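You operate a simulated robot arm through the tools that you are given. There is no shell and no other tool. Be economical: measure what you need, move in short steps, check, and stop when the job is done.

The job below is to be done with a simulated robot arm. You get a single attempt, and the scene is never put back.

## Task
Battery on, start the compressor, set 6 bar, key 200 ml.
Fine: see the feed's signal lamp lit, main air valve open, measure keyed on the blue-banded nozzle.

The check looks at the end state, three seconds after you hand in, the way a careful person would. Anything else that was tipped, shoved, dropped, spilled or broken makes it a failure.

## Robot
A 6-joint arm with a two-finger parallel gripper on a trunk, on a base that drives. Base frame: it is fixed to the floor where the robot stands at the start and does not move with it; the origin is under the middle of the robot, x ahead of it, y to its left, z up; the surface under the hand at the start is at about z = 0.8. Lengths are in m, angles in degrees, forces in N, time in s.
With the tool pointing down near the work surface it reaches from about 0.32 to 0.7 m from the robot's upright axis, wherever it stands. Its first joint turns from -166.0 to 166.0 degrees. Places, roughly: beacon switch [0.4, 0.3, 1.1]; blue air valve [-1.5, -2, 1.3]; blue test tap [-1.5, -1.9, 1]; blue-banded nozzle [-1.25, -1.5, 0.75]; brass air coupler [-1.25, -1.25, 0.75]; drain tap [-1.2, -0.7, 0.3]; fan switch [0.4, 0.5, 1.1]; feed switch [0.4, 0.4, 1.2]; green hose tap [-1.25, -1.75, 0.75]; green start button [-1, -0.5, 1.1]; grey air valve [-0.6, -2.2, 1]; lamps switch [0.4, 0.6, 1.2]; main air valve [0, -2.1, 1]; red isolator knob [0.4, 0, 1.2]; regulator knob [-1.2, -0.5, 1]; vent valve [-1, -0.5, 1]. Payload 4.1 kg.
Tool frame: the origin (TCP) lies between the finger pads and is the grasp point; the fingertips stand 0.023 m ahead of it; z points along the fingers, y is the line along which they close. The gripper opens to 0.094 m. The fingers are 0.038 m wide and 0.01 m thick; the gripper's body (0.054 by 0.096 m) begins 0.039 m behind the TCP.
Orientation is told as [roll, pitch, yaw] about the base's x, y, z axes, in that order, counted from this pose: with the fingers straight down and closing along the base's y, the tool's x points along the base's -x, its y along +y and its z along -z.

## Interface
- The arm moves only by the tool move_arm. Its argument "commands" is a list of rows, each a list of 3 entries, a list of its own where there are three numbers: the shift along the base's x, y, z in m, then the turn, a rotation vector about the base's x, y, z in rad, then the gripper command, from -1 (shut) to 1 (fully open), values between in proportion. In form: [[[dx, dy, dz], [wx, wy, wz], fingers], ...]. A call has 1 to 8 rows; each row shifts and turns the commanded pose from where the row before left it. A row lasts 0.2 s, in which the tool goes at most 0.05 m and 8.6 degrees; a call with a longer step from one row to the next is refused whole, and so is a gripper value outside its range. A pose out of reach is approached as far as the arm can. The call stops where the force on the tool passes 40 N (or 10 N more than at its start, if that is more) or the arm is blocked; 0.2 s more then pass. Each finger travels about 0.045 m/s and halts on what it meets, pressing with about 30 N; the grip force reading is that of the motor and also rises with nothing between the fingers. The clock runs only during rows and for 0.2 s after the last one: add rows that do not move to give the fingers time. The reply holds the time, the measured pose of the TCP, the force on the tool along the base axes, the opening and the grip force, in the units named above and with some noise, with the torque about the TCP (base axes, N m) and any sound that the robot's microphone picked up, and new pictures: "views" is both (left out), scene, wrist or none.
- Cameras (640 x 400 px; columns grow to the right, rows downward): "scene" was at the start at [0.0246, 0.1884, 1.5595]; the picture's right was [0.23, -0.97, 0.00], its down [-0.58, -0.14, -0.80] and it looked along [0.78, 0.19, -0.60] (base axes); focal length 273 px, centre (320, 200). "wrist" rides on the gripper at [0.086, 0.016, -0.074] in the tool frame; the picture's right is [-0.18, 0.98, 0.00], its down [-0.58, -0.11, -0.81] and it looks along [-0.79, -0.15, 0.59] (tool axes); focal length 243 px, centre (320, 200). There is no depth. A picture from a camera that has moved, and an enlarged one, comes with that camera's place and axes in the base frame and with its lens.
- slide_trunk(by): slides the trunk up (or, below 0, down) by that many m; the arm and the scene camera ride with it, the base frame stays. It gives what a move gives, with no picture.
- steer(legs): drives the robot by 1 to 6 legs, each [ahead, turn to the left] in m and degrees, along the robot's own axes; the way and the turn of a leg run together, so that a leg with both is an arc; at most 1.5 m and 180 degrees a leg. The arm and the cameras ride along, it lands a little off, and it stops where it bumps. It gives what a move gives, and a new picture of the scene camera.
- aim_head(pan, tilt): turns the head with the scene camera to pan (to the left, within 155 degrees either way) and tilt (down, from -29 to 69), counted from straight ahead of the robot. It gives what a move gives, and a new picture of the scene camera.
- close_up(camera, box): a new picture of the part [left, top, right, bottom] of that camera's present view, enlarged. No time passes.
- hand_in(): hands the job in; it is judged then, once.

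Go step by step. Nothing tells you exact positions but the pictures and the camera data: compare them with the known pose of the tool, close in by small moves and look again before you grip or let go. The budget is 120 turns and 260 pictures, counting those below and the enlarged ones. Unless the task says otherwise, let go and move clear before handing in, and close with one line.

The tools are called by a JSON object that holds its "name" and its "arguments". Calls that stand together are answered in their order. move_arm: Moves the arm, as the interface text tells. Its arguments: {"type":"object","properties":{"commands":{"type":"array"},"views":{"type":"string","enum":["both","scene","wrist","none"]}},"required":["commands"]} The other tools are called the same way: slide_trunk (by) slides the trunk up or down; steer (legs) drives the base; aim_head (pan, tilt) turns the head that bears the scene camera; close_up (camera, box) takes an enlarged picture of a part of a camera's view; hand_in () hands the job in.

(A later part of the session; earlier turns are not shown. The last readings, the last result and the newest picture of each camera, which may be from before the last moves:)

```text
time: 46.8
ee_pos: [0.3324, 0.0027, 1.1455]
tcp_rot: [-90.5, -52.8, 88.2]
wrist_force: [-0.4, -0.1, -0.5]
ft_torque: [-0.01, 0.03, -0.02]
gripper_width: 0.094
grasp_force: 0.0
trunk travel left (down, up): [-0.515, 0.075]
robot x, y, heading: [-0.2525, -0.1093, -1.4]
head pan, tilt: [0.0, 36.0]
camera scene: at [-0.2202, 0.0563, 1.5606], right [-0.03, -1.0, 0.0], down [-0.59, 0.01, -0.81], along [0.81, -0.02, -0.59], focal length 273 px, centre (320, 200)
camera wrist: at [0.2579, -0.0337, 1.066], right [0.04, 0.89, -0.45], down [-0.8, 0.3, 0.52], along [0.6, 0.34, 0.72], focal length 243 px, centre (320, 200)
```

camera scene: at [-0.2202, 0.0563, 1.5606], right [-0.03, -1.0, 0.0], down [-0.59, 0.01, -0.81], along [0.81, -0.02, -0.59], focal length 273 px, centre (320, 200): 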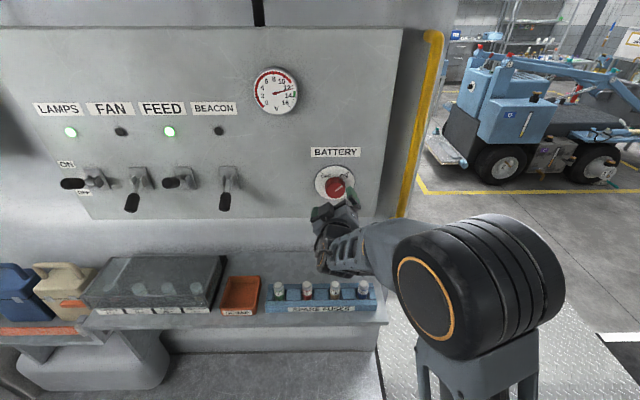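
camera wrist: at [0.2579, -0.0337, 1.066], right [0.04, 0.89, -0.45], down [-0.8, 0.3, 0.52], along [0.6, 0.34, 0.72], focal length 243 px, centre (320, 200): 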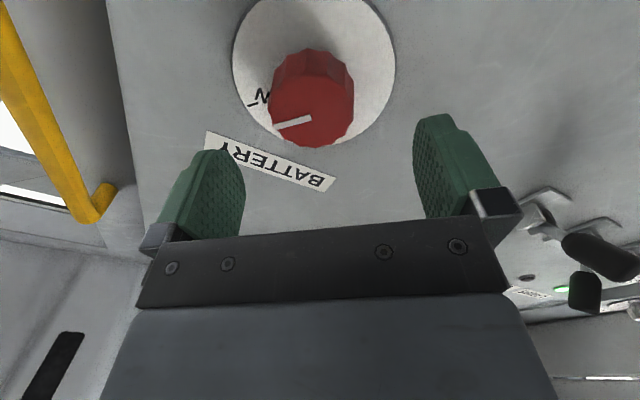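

The pointer seems to have swung to ON by itself (a detent). I'll check closely.

{"name": "close_up", "arguments": {"camera": "scene", "box": [290, 140, 380, 210]}}

{"name": "close_up", "arguments": {"camera": "scene", "box": [30, 90, 260, 220]}}

```text
5.71 times, centred on (335, 175) of scene
camera zoom: at [-0.2202, 0.0563, 1.5606], right [-0.03, -1.0, 0.0], down [-0.59, 0.01, -0.81], along [0.81, -0.02, -0.59], focal length 1562 px, centre (234, 343)
```

zoom: 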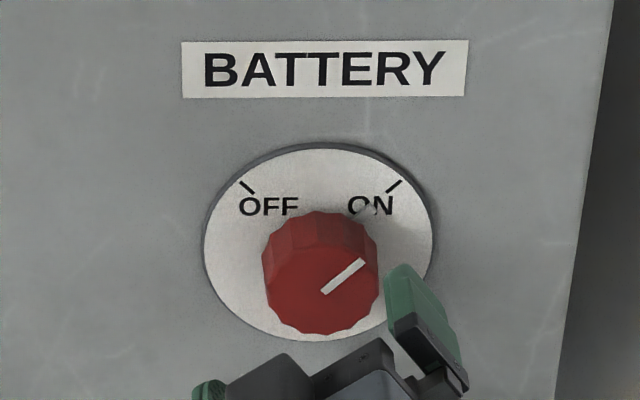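

```text
2.78 times, centred on (145, 155) of scene
camera zoom: at [-0.2202, 0.0563, 1.5606], right [-0.03, -1.0, 0.0], down [-0.59, 0.01, -0.81], along [0.81, -0.02, -0.59], focal length 761 px, centre (807, 325)
```

zoom: 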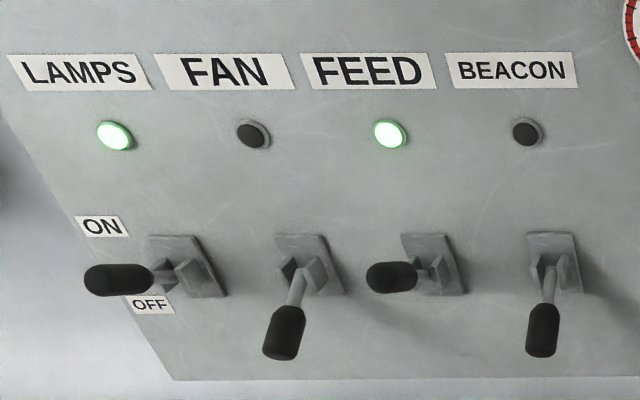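

Battery is ON at the mark and the FEED lamp is lit with its switch up. Next is the compressor, so I'll retract the arm and look to the right rear.

{"name": "move_arm", "arguments": {"commands": [[[-0.04, 0, 0.02], [0, 0, 0], 1], [[-0.04, 0, 0.03], [0, 0, 0], 1], [[-0.04, 0, 0.03], [0, 0, 0], 1], [[-0.02, 0, 0.03], [0, 0, 0], 1]], "views": "none"}}

{"name": "aim_head", "arguments": {"pan": -125, "tilt": 35}}

{"name": "aim_head", "arguments": {"pan": -100, "tilt": 45}}

```text
time: 47.8
ee_pos: [0.1906, 0.0045, 1.2541]
tcp_rot: [-90.6, -52.8, 88.2]
wrist_force: [-0.7, 0.0, -0.1]
ft_torque: [-0.02, 0.03, 0.0]
gripper_width: 0.0943
grasp_force: 0.1
trunk travel left (down, up): [-0.515, 0.075]
robot x, y, heading: [-0.2521, -0.1095, -1.7]
head pan, tilt: [0.0, 36.0]
```

```text
time: 49.9
ee_pos: [0.1924, 0.0028, 1.254]
tcp_rot: [-90.5, -53.0, 88.2]
wrist_force: [0.6, 0.2, 0.2]
ft_torque: [-0.01, -0.01, 0.01]
gripper_width: 0.0941
grasp_force: 0.0
trunk travel left (down, up): [-0.515, 0.075]
robot x, y, heading: [-0.2524, -0.1124, -1.6]
head pan, tilt: [-125.0, 35.0]
camera scene: at [-0.36, -0.0123, 1.5621], right [-0.8, 0.59, 0.0], down [0.34, 0.46, -0.82], along [-0.49, -0.66, -0.57], focal length 273 px, centre (320, 200)
```

scene: 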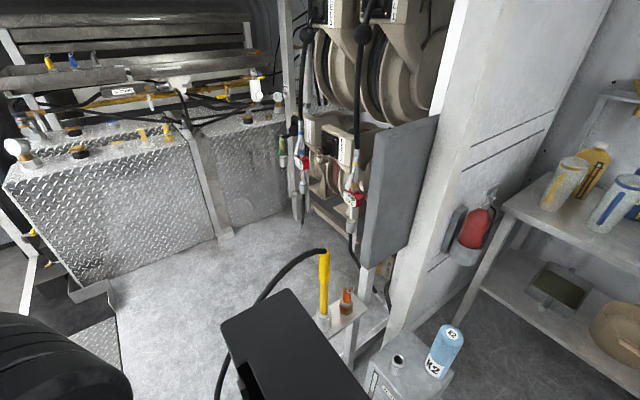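

```text
time: 50.8
ee_pos: [0.191, 0.0038, 1.2545]
tcp_rot: [-90.4, -53.0, 88.2]
wrist_force: [0.3, 0.1, -0.3]
ft_torque: [0.0, -0.02, 0.02]
gripper_width: 0.0942
grasp_force: 0.0
trunk travel left (down, up): [-0.515, 0.075]
robot x, y, heading: [-0.2536, -0.1108, -1.5]
head pan, tilt: [-100.0, 45.0]
camera scene: at [-0.3239, -0.0212, 1.5473], right [-0.98, 0.2, 0.0], down [0.14, 0.69, -0.71], along [-0.14, -0.69, -0.71], focal length 273 px, centre (320, 200)
```

scene: 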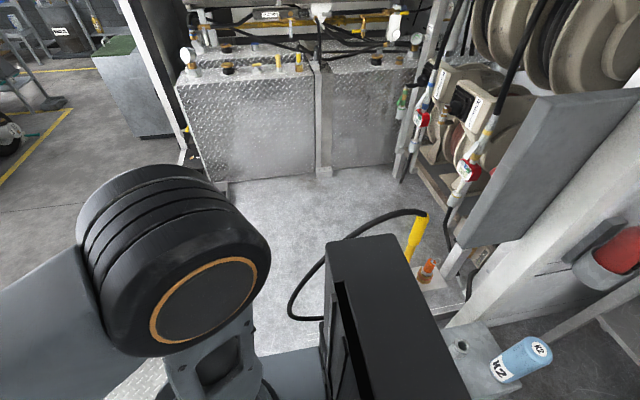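

The compressor panel faces -y from within the reel compartment, so I must drive in and turn round. A hose loops on the floor near (-0.3,-0.76), so I'll first turn to face -y and look at the floor.

{"name": "steer", "arguments": {"legs": [[0, -90]]}}

{"name": "aim_head", "arguments": {"pan": 0, "tilt": 60}}

{"name": "aim_head", "arguments": {"pan": 45, "tilt": 45}}

{"name": "aim_head", "arguments": {"pan": -45, "tilt": 45}}

```text
time: 55.0
ee_pos: [-0.1414, -0.5557, 1.2543]
tcp_rot: [-90.5, -52.9, -2.3]
wrist_force: [0.4, -0.4, 0.1]
ft_torque: [0.04, 0.03, 0.0]
gripper_width: 0.0939
grasp_force: 0.0
trunk travel left (down, up): [-0.515, 0.075]
robot x, y, heading: [-0.2522, -0.1127, -91.9]
head pan, tilt: [-100.0, 45.0]
camera scene: at [-0.1633, -0.0381, 1.5473], right [0.21, 0.98, 0.0], down [0.69, -0.15, -0.71], along [-0.69, 0.15, -0.71], focal length 273 px, centre (320, 200)
```

scene: 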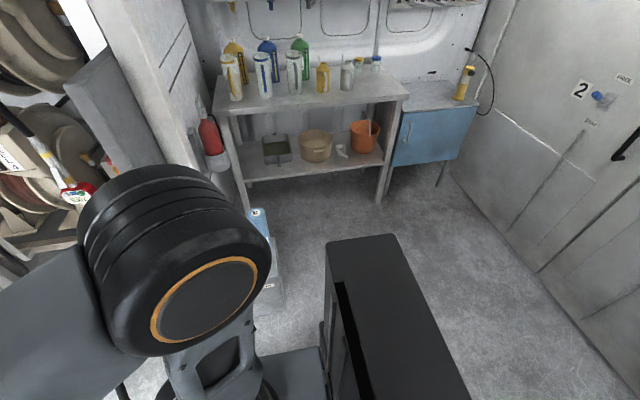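

```text
time: 56.8
ee_pos: [-0.1416, -0.5554, 1.2539]
tcp_rot: [-90.5, -53.0, -2.3]
wrist_force: [-0.1, 0.1, 0.3]
ft_torque: [0.03, 0.02, -0.02]
gripper_width: 0.0938
grasp_force: 0.0
trunk travel left (down, up): [-0.515, 0.075]
robot x, y, heading: [-0.254, -0.1103, -92.2]
head pan, tilt: [0.0, 60.0]
camera scene: at [-0.0859, -0.1215, 1.5278], right [-1.0, 0.03, 0.0], down [0.03, 0.87, -0.5], along [-0.02, -0.5, -0.87], focal length 273 px, centre (320, 200)
```

scene: 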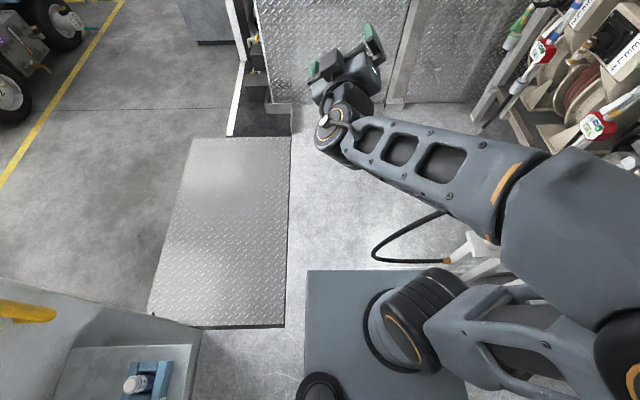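

```text
time: 57.9
ee_pos: [-0.1409, -0.5566, 1.2542]
tcp_rot: [-90.5, -53.0, -2.3]
wrist_force: [0.2, 0.3, -0.3]
ft_torque: [0.0, 0.01, 0.01]
gripper_width: 0.094
grasp_force: 0.1
trunk travel left (down, up): [-0.515, 0.075]
robot x, y, heading: [-0.2501, -0.1076, -91.8]
head pan, tilt: [45.0, 45.0]
camera scene: at [-0.0282, -0.1143, 1.5472], right [-0.73, -0.68, 0.0], down [-0.48, 0.52, -0.71], along [0.48, -0.52, -0.71], focal length 273 px, centre (320, 200)
```

scene: 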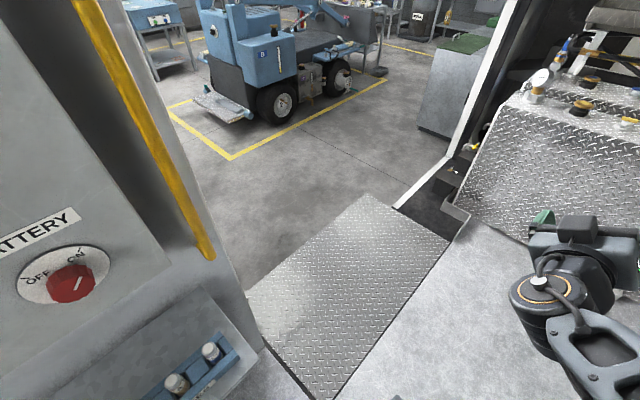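

```text
time: 59.5
ee_pos: [-0.1413, -0.5556, 1.2538]
tcp_rot: [-90.6, -53.0, -2.3]
wrist_force: [-0.2, -0.4, -0.3]
ft_torque: [-0.03, 0.02, -0.02]
gripper_width: 0.094
grasp_force: 0.0
trunk travel left (down, up): [-0.515, 0.075]
robot x, y, heading: [-0.2531, -0.111, -91.9]
head pan, tilt: [-45.0, 45.0]
camera scene: at [-0.143, -0.1105, 1.5473], right [-0.68, 0.73, 0.0], down [0.52, 0.48, -0.71], along [-0.52, -0.48, -0.71], focal length 273 px, centre (320, 200)
```

scene: 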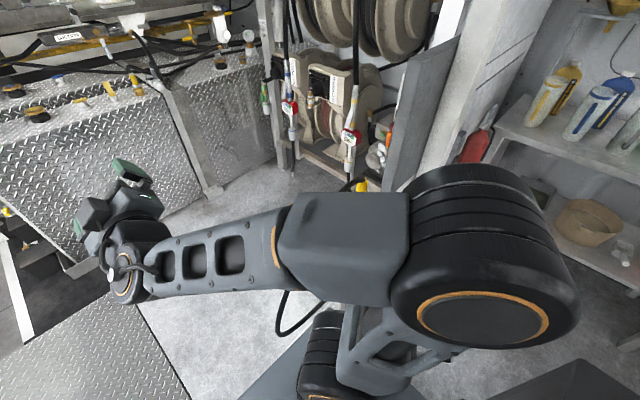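

The corridor between the step plate (x>0.08) and the hose loop (x<-0.4) just fits the base. I'll angle slightly left and drive 0.7 m ahead, then look at the valves.

{"name": "steer", "arguments": {"legs": [[0, 8], [0.7, 0]]}}

{"name": "aim_head", "arguments": {"pan": 10, "tilt": 25}}

{"name": "aim_head", "arguments": {"pan": -95, "tilt": 35}}

```text
time: 64.0
ee_pos: [-0.0101, -1.252, 1.2548]
tcp_rot: [-90.6, -53.0, 5.2]
wrist_force: [0.6, -0.4, 0.2]
ft_torque: [0.02, 0.01, -0.01]
gripper_width: 0.0937
grasp_force: 0.1
trunk travel left (down, up): [-0.515, 0.075]
robot x, y, heading: [-0.1769, -0.8244, -84.2]
head pan, tilt: [-45.0, 45.0]
camera scene: at [-0.0707, -0.8109, 1.5473], right [-0.77, 0.63, 0.0], down [0.45, 0.55, -0.71], along [-0.45, -0.55, -0.71], focal length 273 px, centre (320, 200)
```

scene: 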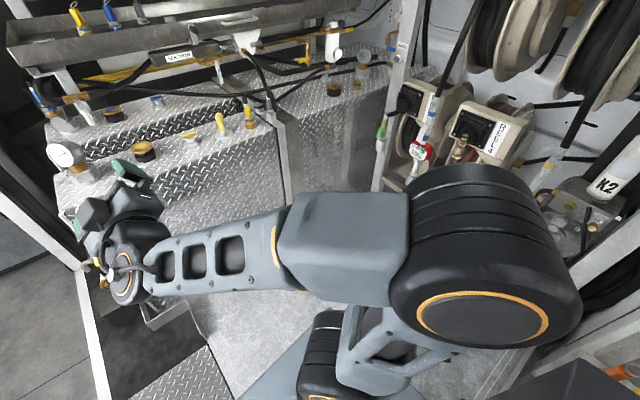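

```text
time: 65.3
ee_pos: [-0.0094, -1.2517, 1.2542]
tcp_rot: [-90.6, -53.0, 5.3]
wrist_force: [0.2, 0.2, -1.0]
ft_torque: [0.0, 0.0, -0.03]
gripper_width: 0.0941
grasp_force: 0.1
trunk travel left (down, up): [-0.515, 0.075]
robot x, y, heading: [-0.1791, -0.826, -84.0]
head pan, tilt: [10.0, 25.0]
camera scene: at [0.0057, -0.8365, 1.5778], right [-0.96, -0.27, 0.0], down [-0.11, 0.41, -0.91], along [0.24, -0.87, -0.42], focal length 273 px, centre (320, 200)
```

scene: 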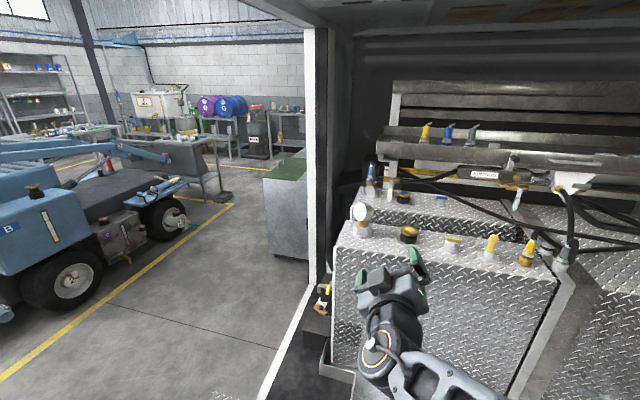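

```text
time: 67.1
ee_pos: [-0.01, -1.2514, 1.2556]
tcp_rot: [-90.5, -52.9, 5.3]
wrist_force: [0.4, 0.4, -0.2]
ft_torque: [-0.02, 0.0, 0.01]
gripper_width: 0.0939
grasp_force: 0.1
trunk travel left (down, up): [-0.515, 0.075]
robot x, y, heading: [-0.1799, -0.8246, -84.5]
head pan, tilt: [-95.0, 35.0]
camera scene: at [-0.1072, -0.7488, 1.5621], right [-0.01, 1.0, 0.0], down [0.57, 0.01, -0.82], along [-0.82, -0.01, -0.57], focal length 273 px, centre (320, 200)
```

scene: 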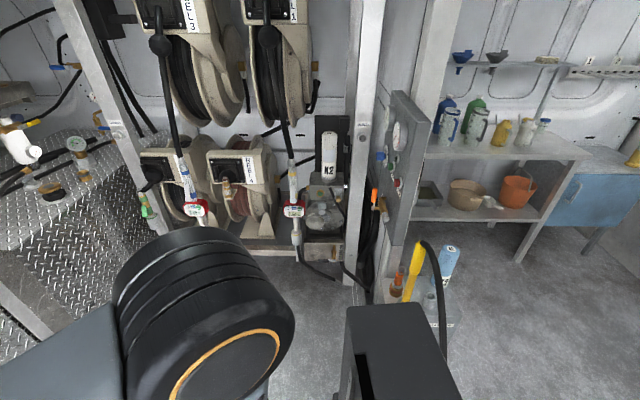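

I'm past the hose. The compressor panel is edge-on, facing -y. Let me zoom in on the reels, and on the tank valves from the forward view.

{"name": "close_up", "arguments": {"camera": "scene", "box": [130, 100, 440, 300]}}

{"name": "aim_head", "arguments": {"pan": -10, "tilt": 30}}

{"name": "close_up", "arguments": {"camera": "scene", "box": [180, 60, 640, 290]}}

```text
2.00 times, centred on (285, 200) of scene
camera zoom: at [-0.1072, -0.7488, 1.5621], right [-0.01, 1.0, 0.0], down [0.57, 0.01, -0.82], along [-0.82, -0.01, -0.57], focal length 547 px, centre (390, 200)
```

zoom: 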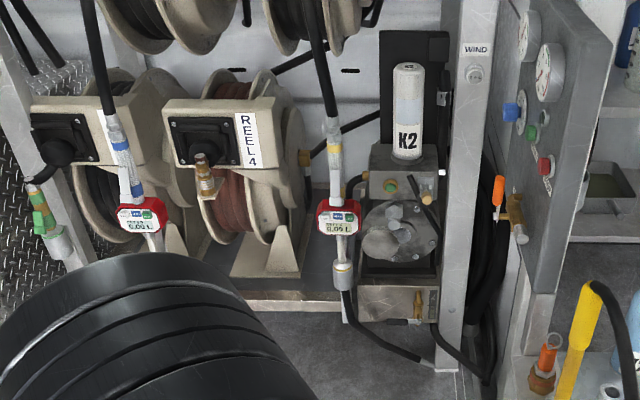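

```text
time: 68.7
ee_pos: [-0.0108, -1.2519, 1.2537]
tcp_rot: [-90.5, -53.0, 5.3]
wrist_force: [0.8, 1.4, 0.4]
ft_torque: [0.02, 0.0, 0.02]
gripper_width: 0.0941
grasp_force: 0.0
trunk travel left (down, up): [-0.515, 0.075]
robot x, y, heading: [-0.1806, -0.8253, -84.1]
head pan, tilt: [-10.0, 30.0]
camera scene: at [-0.026, -0.838, 1.5699], right [-1.0, 0.08, 0.0], down [0.04, 0.5, -0.87], along [-0.07, -0.86, -0.5], focal length 273 px, centre (320, 200)
```

scene: 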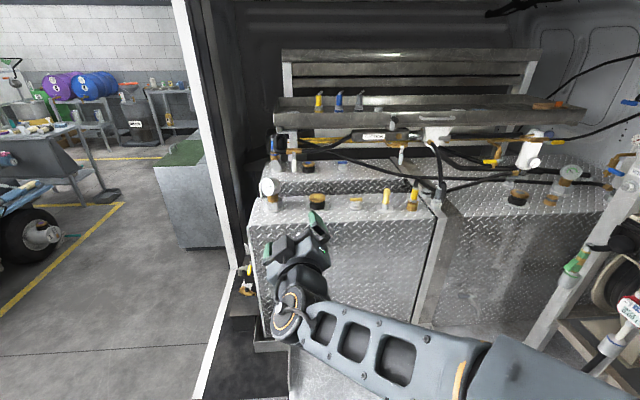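

```text
1.39 times, centred on (410, 175) of scene
camera zoom: at [-0.026, -0.838, 1.5699], right [-1.0, 0.08, 0.0], down [0.04, 0.5, -0.87], along [-0.07, -0.86, -0.5], focal length 380 px, centre (195, 235)
```

zoom: 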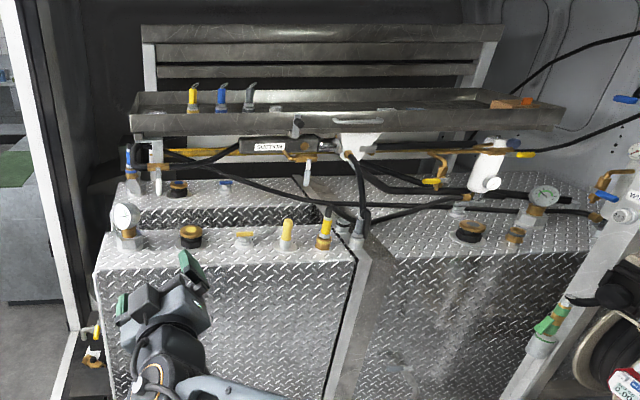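

I'll drive closer to inspect the main air valve near (0,-2.1,1).

{"name": "steer", "arguments": {"legs": [[0.42, 0]]}}

{"name": "aim_head", "arguments": {"pan": 0, "tilt": 40}}

{"name": "close_up", "arguments": {"camera": "scene", "box": [160, 20, 400, 170]}}

```text
time: 71.3
ee_pos: [0.0291, -1.6705, 1.2549]
tcp_rot: [-90.4, -53.1, 5.1]
wrist_force: [0.1, -1.5, 0.0]
ft_torque: [0.02, 0.05, 0.0]
gripper_width: 0.0942
grasp_force: 0.1
trunk travel left (down, up): [-0.515, 0.075]
robot x, y, heading: [-0.1398, -1.2462, -84.6]
head pan, tilt: [-10.0, 30.0]
camera scene: at [0.015, -1.2582, 1.5699], right [-1.0, 0.08, 0.0], down [0.04, 0.5, -0.87], along [-0.07, -0.86, -0.5], focal length 273 px, centre (320, 200)
```

scene: 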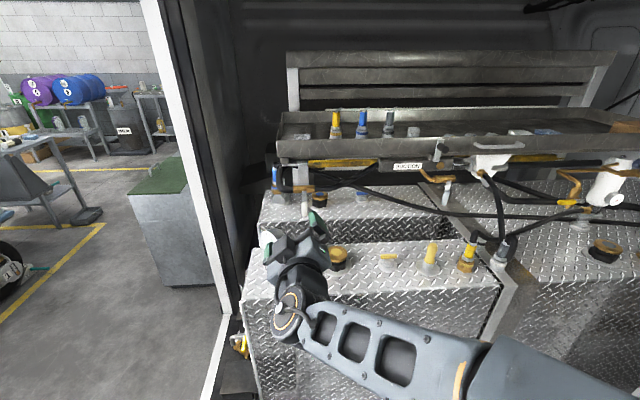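

```text
time: 72.0
ee_pos: [0.0292, -1.6722, 1.2545]
tcp_rot: [-90.6, -53.0, 5.2]
wrist_force: [-0.7, -0.1, -0.9]
ft_torque: [0.02, -0.02, 0.01]
gripper_width: 0.0939
grasp_force: 0.1
trunk travel left (down, up): [-0.515, 0.075]
robot x, y, heading: [-0.1364, -1.2446, -84.3]
head pan, tilt: [0.0, 40.0]
camera scene: at [0.0302, -1.2523, 1.5546], right [-1.0, -0.1, 0.0], down [-0.06, 0.64, -0.77], along [0.07, -0.76, -0.64], focal length 273 px, centre (320, 200)
```

scene: 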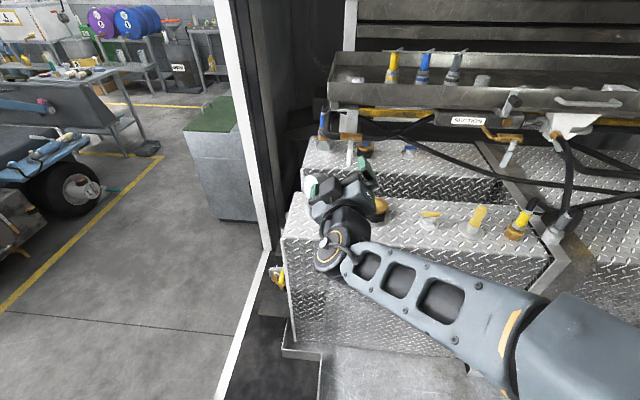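

```text
2.67 times, centred on (280, 95) of scene
camera zoom: at [0.0302, -1.2523, 1.5546], right [-1.0, -0.1, 0.0], down [-0.06, 0.64, -0.77], along [0.07, -0.76, -0.64], focal length 729 px, centre (427, 480)
```

zoom: 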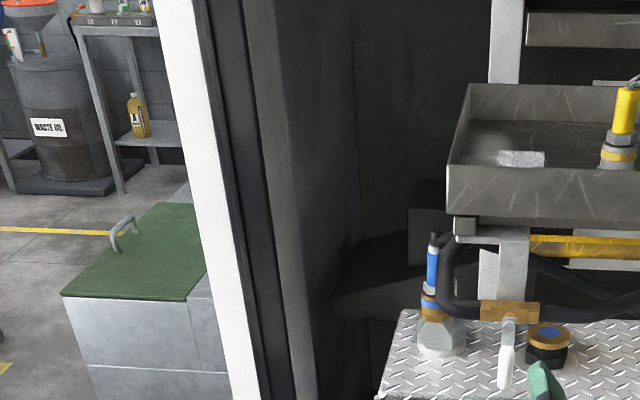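

The candidate is a brass valve with a white lever under the tray's left end. I'll use the wrist camera and zoom in.

{"name": "move_arm", "arguments": {"commands": [[[0.03, 0, 0.03], [0, 0, 0], 1], [[0.04, 0, 0.03], [0, 0, 0], 1]]}}

{"name": "close_up", "arguments": {"camera": "scene", "box": [300, 90, 460, 190]}}

```text
time: 72.6
ee_pos: [0.1013, -1.6714, 1.3165]
tcp_rot: [-90.3, -52.8, 5.1]
wrist_force: [0.7, -0.2, 0.6]
ft_torque: [0.01, 0.03, 0.02]
gripper_width: 0.0942
grasp_force: 0.0
trunk travel left (down, up): [-0.515, 0.075]
robot x, y, heading: [-0.1362, -1.2444, -84.2]
head pan, tilt: [0.0, 40.0]
camera scene: at [0.0308, -1.2524, 1.5544], right [-1.0, -0.1, 0.0], down [-0.06, 0.64, -0.77], along [0.07, -0.76, -0.64], focal length 273 px, centre (320, 200)
camera wrist: at [0.0569, -1.6008, 1.2378], right [0.89, 0.07, -0.45], down [0.2, 0.83, 0.53], along [0.41, -0.56, 0.72], focal length 243 px, centre (320, 200)
```

scene: 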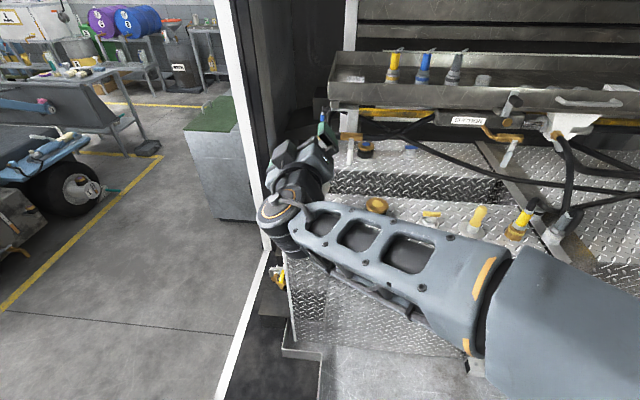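
wrist: 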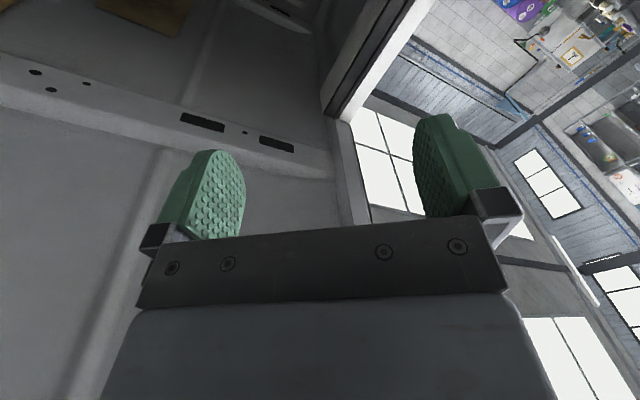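

```text
4.00 times, centred on (380, 140) of scene
camera zoom: at [0.0308, -1.2524, 1.5544], right [-1.0, -0.1, 0.0], down [-0.06, 0.64, -0.77], along [0.07, -0.76, -0.64], focal length 1094 px, centre (80, 440)
```

zoom: 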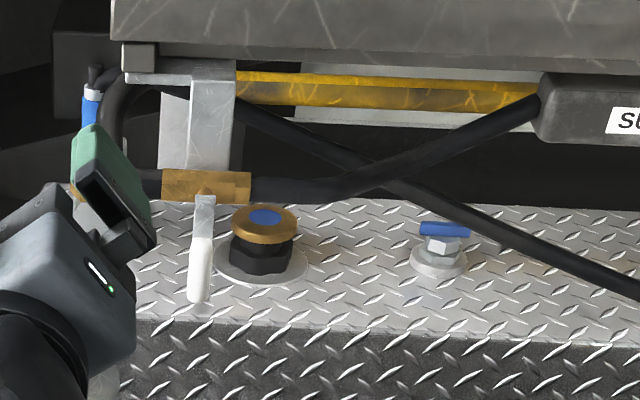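

The lever hangs across the hose line (closed, by the look). I'll lower the trunk for a second viewpoint to triangulate it.

{"name": "slide_trunk", "arguments": {"by": -0.2}}

{"name": "aim_head", "arguments": {"pan": -5, "tilt": 20}}

{"name": "close_up", "arguments": {"camera": "scene", "box": [260, 120, 420, 220]}}

```text
time: 74.8
ee_pos: [0.1001, -1.6716, 1.1153]
tcp_rot: [-90.4, -53.0, 5.2]
wrist_force: [-0.5, -0.5, 0.7]
ft_torque: [0.0, 0.01, 0.05]
gripper_width: 0.0939
grasp_force: 0.1
trunk travel left (down, up): [-0.315, 0.275]
robot x, y, heading: [-0.1401, -1.2469, -84.6]
head pan, tilt: [0.0, 40.0]
```

```text
time: 75.6
ee_pos: [0.1002, -1.6707, 1.1171]
tcp_rot: [-90.5, -53.1, 5.2]
wrist_force: [-1.1, -0.6, 0.2]
ft_torque: [0.0, -0.02, 0.01]
gripper_width: 0.0941
grasp_force: 0.0
trunk travel left (down, up): [-0.315, 0.275]
robot x, y, heading: [-0.1362, -1.2437, -84.5]
head pan, tilt: [-5.0, 20.0]
camera scene: at [0.0229, -1.2608, 1.3859], right [-1.0, -0.01, 0.0], down [0.0, 0.34, -0.94], along [0.01, -0.94, -0.34], focal length 273 px, centre (320, 200)
```

scene: 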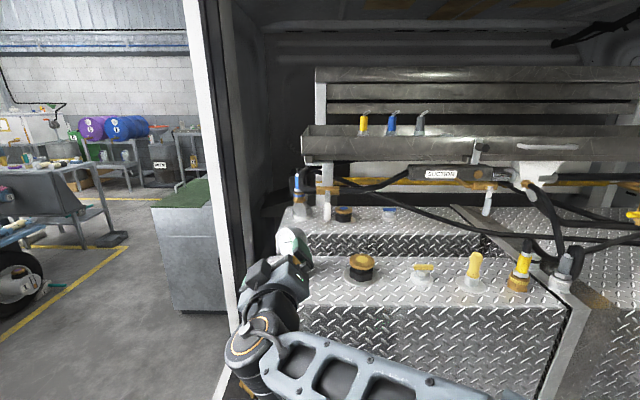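

```text
4.00 times, centred on (340, 170) of scene
camera zoom: at [0.0229, -1.2608, 1.3859], right [-1.0, -0.01, 0.0], down [0.0, 0.34, -0.94], along [0.01, -0.94, -0.34], focal length 1094 px, centre (240, 320)
```

zoom: 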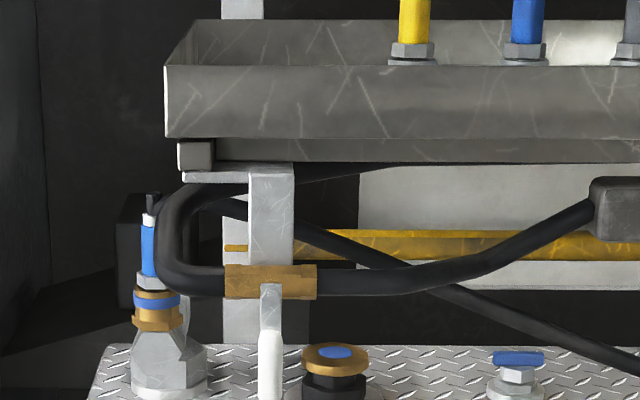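

The valve body is at about (0,-2.168,1.094) with its lever hanging to z≈0.985, and it swings about the y axis. I'll move closer, raise the trunk, and reorient the tool to about 35° down facing -y.

{"name": "slide_trunk", "arguments": {"by": 0.15}}

{"name": "steer", "arguments": {"legs": [[0.13, 0]]}}

{"name": "move_arm", "arguments": {"commands": [[[-0.01, 0, 0], [0, -0.13, -0.02], 1], [[-0.01, 0, 0], [0, -0.13, -0.02], 1], [[-0.01, 0, 0], [0, -0.13, -0.02], 1], [[-0.01, 0, 0], [0, -0.13, -0.02], 1], [[-0.01, 0, 0], [0, -0.13, 0], 1], [[-0.01, 0, 0], [0.14, 0, 0], 1], [[0, 0, 0], [0.14, 0, 0], 1], [[0, 0, 0], [0.14, 0, 0], 1]]}}

```text
time: 77.4
ee_pos: [0.1001, -1.6716, 1.2664]
tcp_rot: [-90.5, -53.0, 5.2]
wrist_force: [0.9, 0.5, 0.6]
ft_torque: [-0.01, 0.01, 0.02]
gripper_width: 0.094
grasp_force: 0.0
trunk travel left (down, up): [-0.465, 0.125]
robot x, y, heading: [-0.1437, -1.243, -84.6]
head pan, tilt: [-5.0, 20.0]
```

```text
time: 78.6
ee_pos: [0.1127, -1.7688, 1.2654]
tcp_rot: [-90.3, -52.8, 5.9]
wrist_force: [1.0, 0.4, -0.2]
ft_torque: [-0.04, 0.03, -0.01]
gripper_width: 0.0937
grasp_force: 0.0
trunk travel left (down, up): [-0.465, 0.125]
robot x, y, heading: [-0.1349, -1.3439, -83.4]
head pan, tilt: [-5.0, 20.0]
stopped in leg 1: the robot was blocked; the commanded pose is now the measured one
camera scene: at [0.0291, -1.3604, 1.5359], right [-1.0, -0.02, 0.0], down [-0.01, 0.34, -0.94], along [0.02, -0.94, -0.34], focal length 273 px, centre (320, 200)
```

scene: 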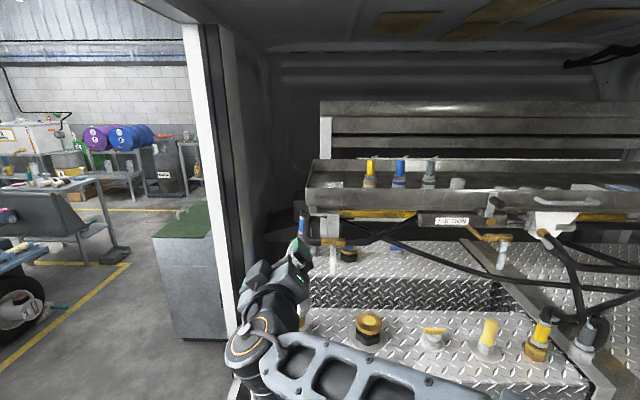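

```text
time: 80.4
ee_pos: [0.0545, -1.7693, 1.2656]
tcp_rot: [0.3, -67.7, -90.1]
wrist_force: [1.2, 0.5, -0.1]
ft_torque: [-0.04, 0.0, 0.02]
gripper_width: 0.094
grasp_force: 0.1
trunk travel left (down, up): [-0.465, 0.125]
robot x, y, heading: [-0.1304, -1.346, -83.6]
head pan, tilt: [-5.0, 20.0]
camera scene: at [0.0289, -1.36, 1.5359], right [-1.0, -0.02, 0.0], down [-0.01, 0.34, -0.94], along [0.02, -0.94, -0.34], focal length 273 px, centre (320, 200)
camera wrist: at [0.07, -1.6683, 1.2139], right [0.98, -0.07, 0.17], down [-0.11, 0.52, 0.84], along [-0.15, -0.85, 0.51], focal length 243 px, centre (320, 200)
```

scene: 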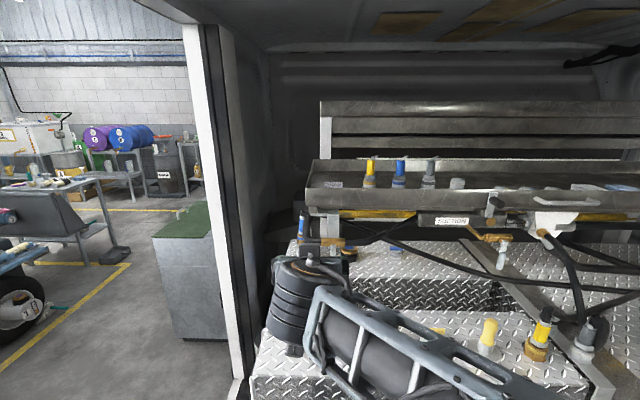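
wrist: 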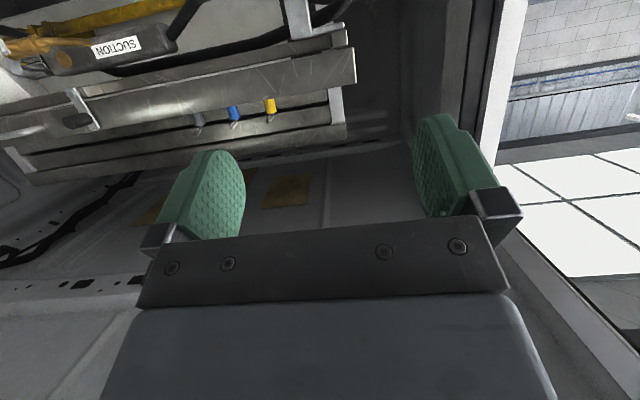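

The base touched the tank's foot and stopped, which is fine. I'll bring the hand over the deck in front of the lever, keeping off the gauge at x≈0.12.

{"name": "move_arm", "arguments": {"commands": [[[-0.03, -0.02, -0.02], [0.1, 0, 0], 1], [[-0.03, -0.03, -0.02], [0.1, 0, 0], 1], [[0, -0.035, -0.02], [0, 0, 0], 1], [[0, -0.035, -0.025], [0, 0, 0], 1], [[0, -0.035, -0.025], [0, 0, 0], 1], [[0, -0.03, -0.025], [0, 0, 0], 1]]}}

```text
time: 81.8
ee_pos: [-0.0054, -1.9581, 1.1278]
tcp_rot: [0.3, -56.2, -90.2]
wrist_force: [-0.2, -0.7, 0.0]
ft_torque: [-0.01, -0.01, 0.01]
gripper_width: 0.0942
grasp_force: 0.1
trunk travel left (down, up): [-0.465, 0.125]
robot x, y, heading: [-0.1329, -1.3458, -83.6]
head pan, tilt: [-5.0, 20.0]
camera scene: at [0.0289, -1.3604, 1.5359], right [-1.0, -0.02, 0.0], down [-0.01, 0.34, -0.94], along [0.02, -0.94, -0.34], focal length 273 px, centre (320, 200)
camera wrist: at [0.0118, -1.8478, 1.0983], right [0.98, -0.1, 0.16], down [-0.11, 0.35, 0.93], along [-0.15, -0.93, 0.33], focal length 243 px, centre (320, 200)
```

scene: 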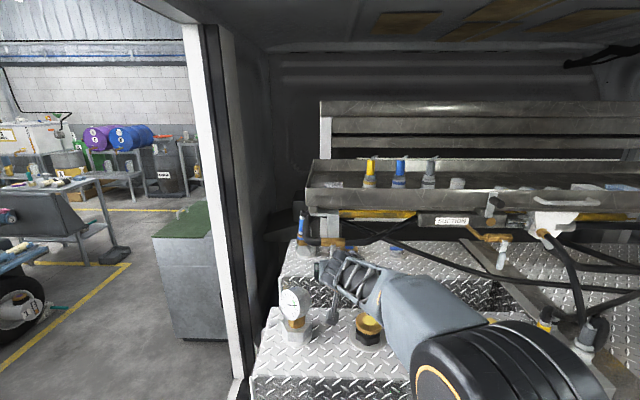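
wrist: 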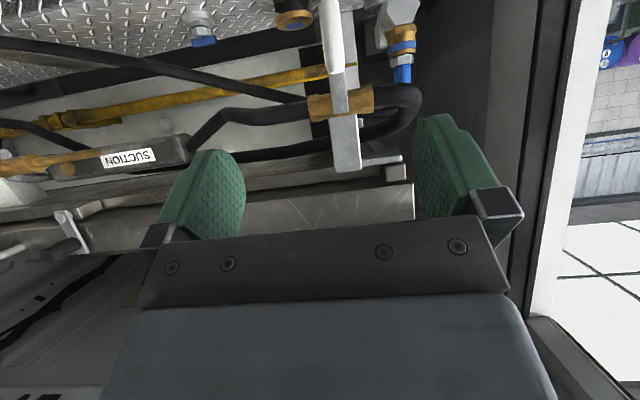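

{"name": "close_up", "arguments": {"camera": "wrist", "box": [240, 0, 460, 140]}}

```text
2.86 times, centred on (350, 70) of wrist
camera zoom: at [0.0118, -1.8478, 1.0983], right [0.98, -0.1, 0.16], down [-0.11, 0.35, 0.93], along [-0.15, -0.93, 0.33], focal length 693 px, centre (234, 571)
```

zoom: 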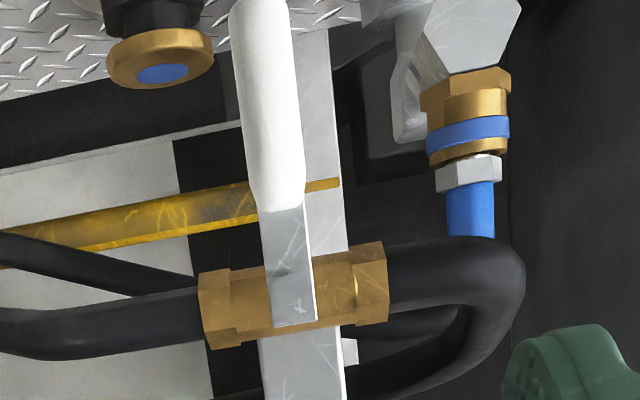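

The lever stands across the line (closed). I'll close the fingers and place them on the +x side of the lever to push it towards -x and up, where there's free room.

{"name": "move_arm", "arguments": {"commands": [[[0.02, -0.02, 0], [0, 0, 0], -1], [[0.03, -0.02, -0.02], [0, 0, 0], -1], [[0, -0.03, -0.03], [0, 0, 0], -1], [[0, -0.03, -0.03], [0, 0, 0], -1], [[0, 0, -0.025], [0, 0, 0], -1], [[0, 0, 0], [0, 0, 0], -1]]}}

{"name": "close_up", "arguments": {"camera": "scene", "box": [240, 190, 440, 330]}}

```text
time: 83.2
ee_pos: [0.0439, -2.0548, 1.0253]
tcp_rot: [0.3, -56.2, -90.1]
wrist_force: [-0.3, -0.1, 0.3]
ft_torque: [0.0, -0.01, -0.03]
gripper_width: 0.0
grasp_force: 29.4
trunk travel left (down, up): [-0.465, 0.125]
robot x, y, heading: [-0.1293, -1.3471, -83.7]
head pan, tilt: [-5.0, 20.0]
camera scene: at [0.0288, -1.3599, 1.5359], right [-1.0, -0.02, 0.0], down [-0.01, 0.34, -0.94], along [0.02, -0.94, -0.34], focal length 273 px, centre (320, 200)
camera wrist: at [0.0602, -1.9457, 0.9947], right [0.98, -0.1, 0.16], down [-0.11, 0.35, 0.93], along [-0.15, -0.93, 0.33], focal length 243 px, centre (320, 200)
```

scene: 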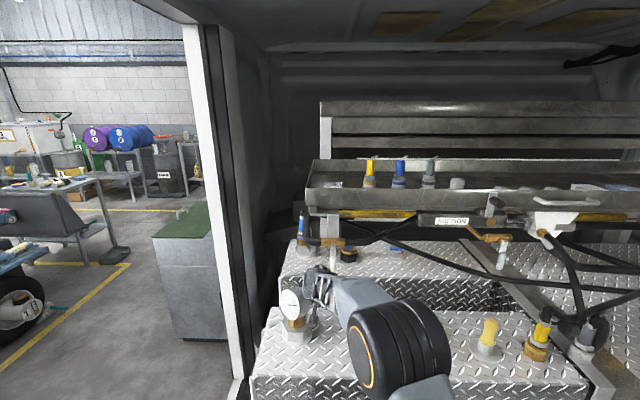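
wrist: 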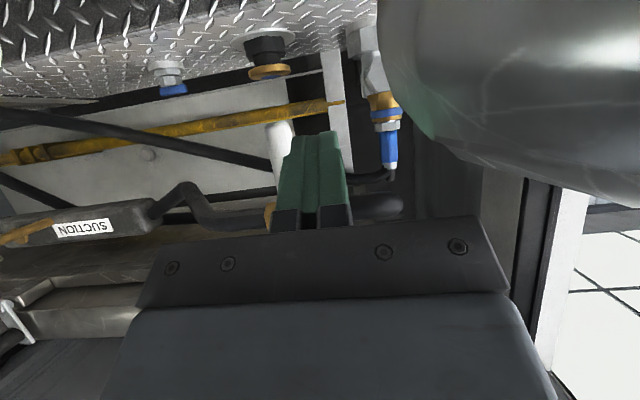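

```text
2.86 times, centred on (340, 260) of scene
camera zoom: at [0.0288, -1.3599, 1.5359], right [-1.0, -0.02, 0.0], down [-0.01, 0.34, -0.94], along [0.02, -0.94, -0.34], focal length 781 px, centre (263, 29)
```

zoom: 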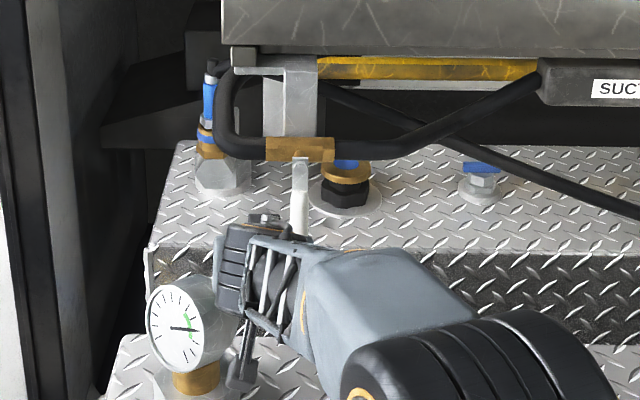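

The camera housing is uncomfortably near the deck gauge. I'll lift away, shift to straddle the lever from directly in front with open fingers, and drag it that way instead.

{"name": "move_arm", "arguments": {"commands": [[[-0.01, 0, 0.03], [0, 0, 0], -1], [[-0.02, 0, 0.03], [0, 0, 0], 0.4], [[-0.014, 0, 0], [0, 0, 0], 0.4], [[0, 0, 0], [0, 0, 0], 0.4], [[0, 0, 0], [0, 0, 0], 0.4]], "views": "none"}}

{"name": "move_arm", "arguments": {"commands": [[[0, -0.02, -0.02], [0, 0, 0], 0.4], [[0, -0.02, -0.02], [0, 0, 0], 0.4], [[0, 0, -0.02], [0, 0, 0], 0.4], [[0, 0, 0], [0, 0, 0], 0.4]]}}

```text
time: 84.4
ee_pos: [-0.0017, -2.0559, 1.0833]
tcp_rot: [0.2, -56.2, -90.1]
wrist_force: [-0.1, -0.2, -0.5]
ft_torque: [0.01, 0.02, 0.01]
gripper_width: 0.0659
grasp_force: 0.1
trunk travel left (down, up): [-0.465, 0.125]
robot x, y, heading: [-0.1336, -1.3452, -83.5]
head pan, tilt: [-5.0, 20.0]
```

```text
time: 85.4
ee_pos: [0.0001, -2.0954, 1.0249]
tcp_rot: [0.3, -56.2, -90.2]
wrist_force: [0.1, 0.4, -0.2]
ft_torque: [0.01, -0.01, -0.03]
gripper_width: 0.0658
grasp_force: 0.0
trunk travel left (down, up): [-0.465, 0.125]
robot x, y, heading: [-0.1293, -1.3489, -83.4]
head pan, tilt: [-5.0, 20.0]
camera scene: at [0.0288, -1.36, 1.5359], right [-1.0, -0.02, 0.0], down [-0.01, 0.34, -0.94], along [0.02, -0.94, -0.34], focal length 273 px, centre (320, 200)
camera wrist: at [0.0164, -1.9855, 0.9944], right [0.98, -0.1, 0.16], down [-0.11, 0.35, 0.93], along [-0.15, -0.93, 0.33], focal length 243 px, centre (320, 200)
```

scene: 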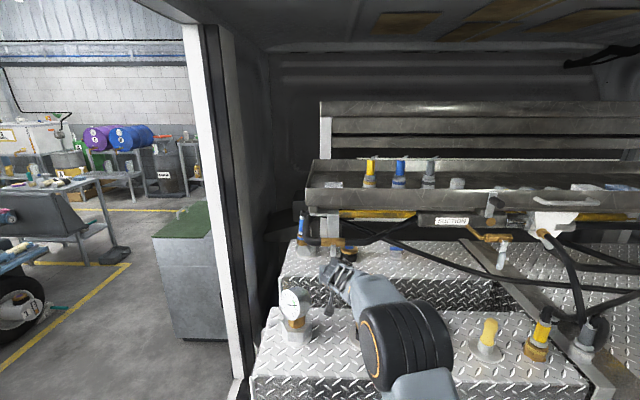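
wrist: 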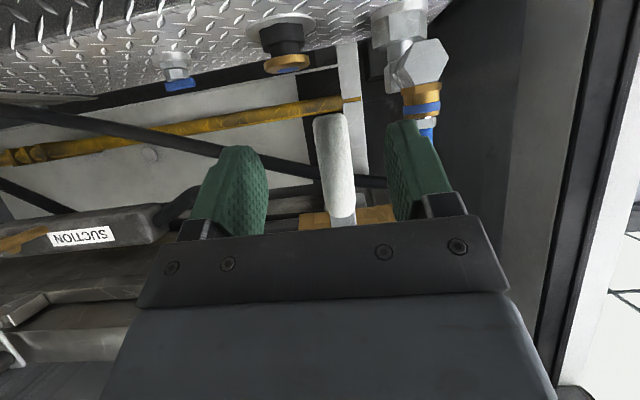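

The lever lies between the fingers. I'll go in 3 cm more and then drag towards -x, watching the force.

{"name": "move_arm", "arguments": {"commands": [[[0, -0.02, 0], [0, 0, 0], 0.4], [[0, -0.015, 0], [0, 0, 0], 0.4], [[-0.015, 0, 0], [0, 0, 0], 0.4], [[-0.015, 0, 0], [0, 0, 0], 0.4], [[-0.015, 0, 0.002], [0, 0, 0], 0.4], [[-0.01, 0, 0.004], [0, 0, 0], 0.4]]}}

```text
time: 86.8
ee_pos: [-0.0588, -2.1301, 1.0308]
tcp_rot: [0.3, -56.3, -90.2]
wrist_force: [1.3, 2.0, -0.6]
ft_torque: [-0.02, 0.09, 0.06]
gripper_width: 0.0666
grasp_force: 1.0
trunk travel left (down, up): [-0.465, 0.125]
robot x, y, heading: [-0.1306, -1.3441, -83.5]
head pan, tilt: [-5.0, 20.0]
camera scene: at [0.0287, -1.3598, 1.536], right [-1.0, -0.02, 0.0], down [-0.01, 0.34, -0.94], along [0.02, -0.94, -0.34], focal length 273 px, centre (320, 200)
camera wrist: at [-0.0411, -2.0203, 1.0009], right [0.98, -0.1, 0.16], down [-0.11, 0.35, 0.93], along [-0.15, -0.93, 0.33], focal length 243 px, centre (320, 200)
```

scene: 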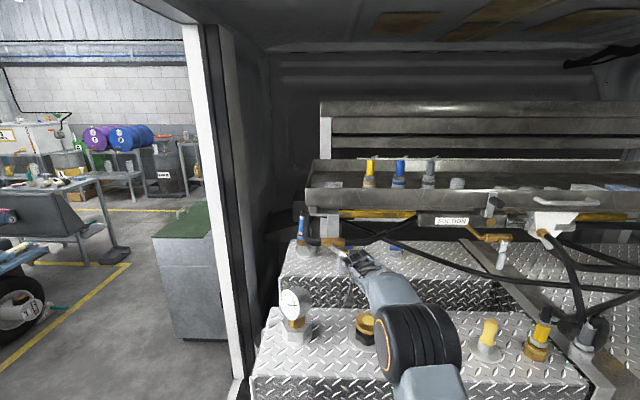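
wrist: 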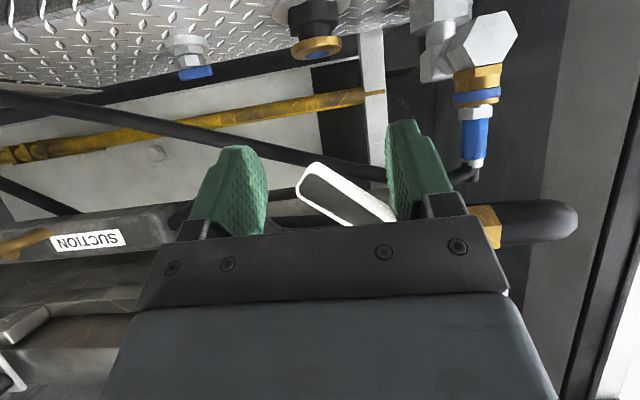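

The lever swings easily towards -x and is already over halfway. I'll withdraw, close the fingers, and go beneath it to lift it level.

{"name": "move_arm", "arguments": {"commands": [[[0.01, 0.03, 0], [0, 0, 0], 0.4], [[0, 0.04, 0], [0, 0, 0], 0.4], [[0.01, 0, -0.005], [0, 0, 0], -1], [[0.009, 0, -0.005], [0, 0, 0], -1], [[0, 0, 0], [0, 0, 0], -1], [[0, 0, 0], [0, 0, 0], -1]], "views": "none"}}

{"name": "move_arm", "arguments": {"commands": [[[0, -0.03, 0], [0, 0, 0], -1], [[0, -0.03, 0], [0, 0, 0], -1], [[0, -0.01, 0], [0, 0, 0], -1]]}}

```text
time: 88.2
ee_pos: [-0.0281, -2.0591, 1.0225]
tcp_rot: [0.2, -56.1, -90.2]
wrist_force: [-0.3, -0.2, -0.6]
ft_torque: [-0.01, 0.08, 0.01]
gripper_width: 0.0
grasp_force: 24.5
trunk travel left (down, up): [-0.465, 0.125]
robot x, y, heading: [-0.1319, -1.346, -83.5]
head pan, tilt: [-5.0, 20.0]
```

```text
time: 89.0
ee_pos: [-0.0259, -2.1293, 1.022]
tcp_rot: [0.3, -56.2, -90.0]
wrist_force: [1.4, 1.4, -0.5]
ft_torque: [-0.05, 0.01, -0.02]
gripper_width: 0.0
grasp_force: 30.4
trunk travel left (down, up): [-0.465, 0.125]
robot x, y, heading: [-0.1339, -1.3477, -83.6]
head pan, tilt: [-5.0, 20.0]
camera scene: at [0.0289, -1.3601, 1.5359], right [-1.0, -0.02, 0.0], down [-0.01, 0.34, -0.94], along [0.02, -0.94, -0.34], focal length 273 px, centre (320, 200)
camera wrist: at [-0.0091, -2.0196, 0.9909], right [0.98, -0.1, 0.15], down [-0.11, 0.35, 0.93], along [-0.15, -0.93, 0.33], focal length 243 px, centre (320, 200)
```

scene: 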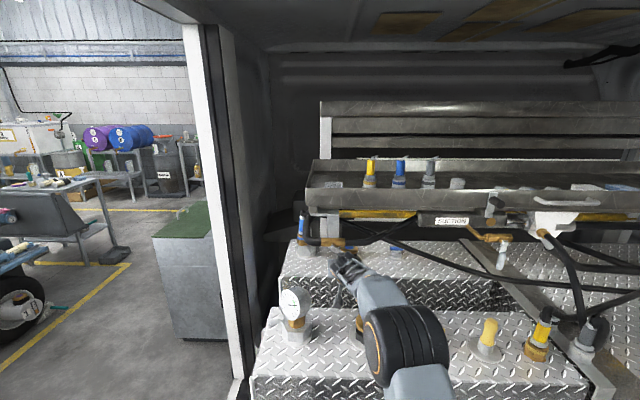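
wrist: 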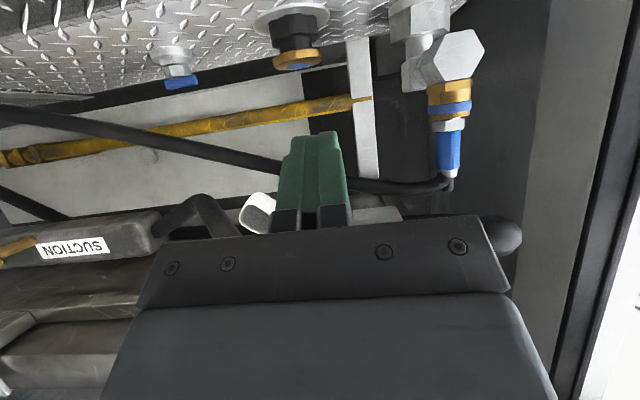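

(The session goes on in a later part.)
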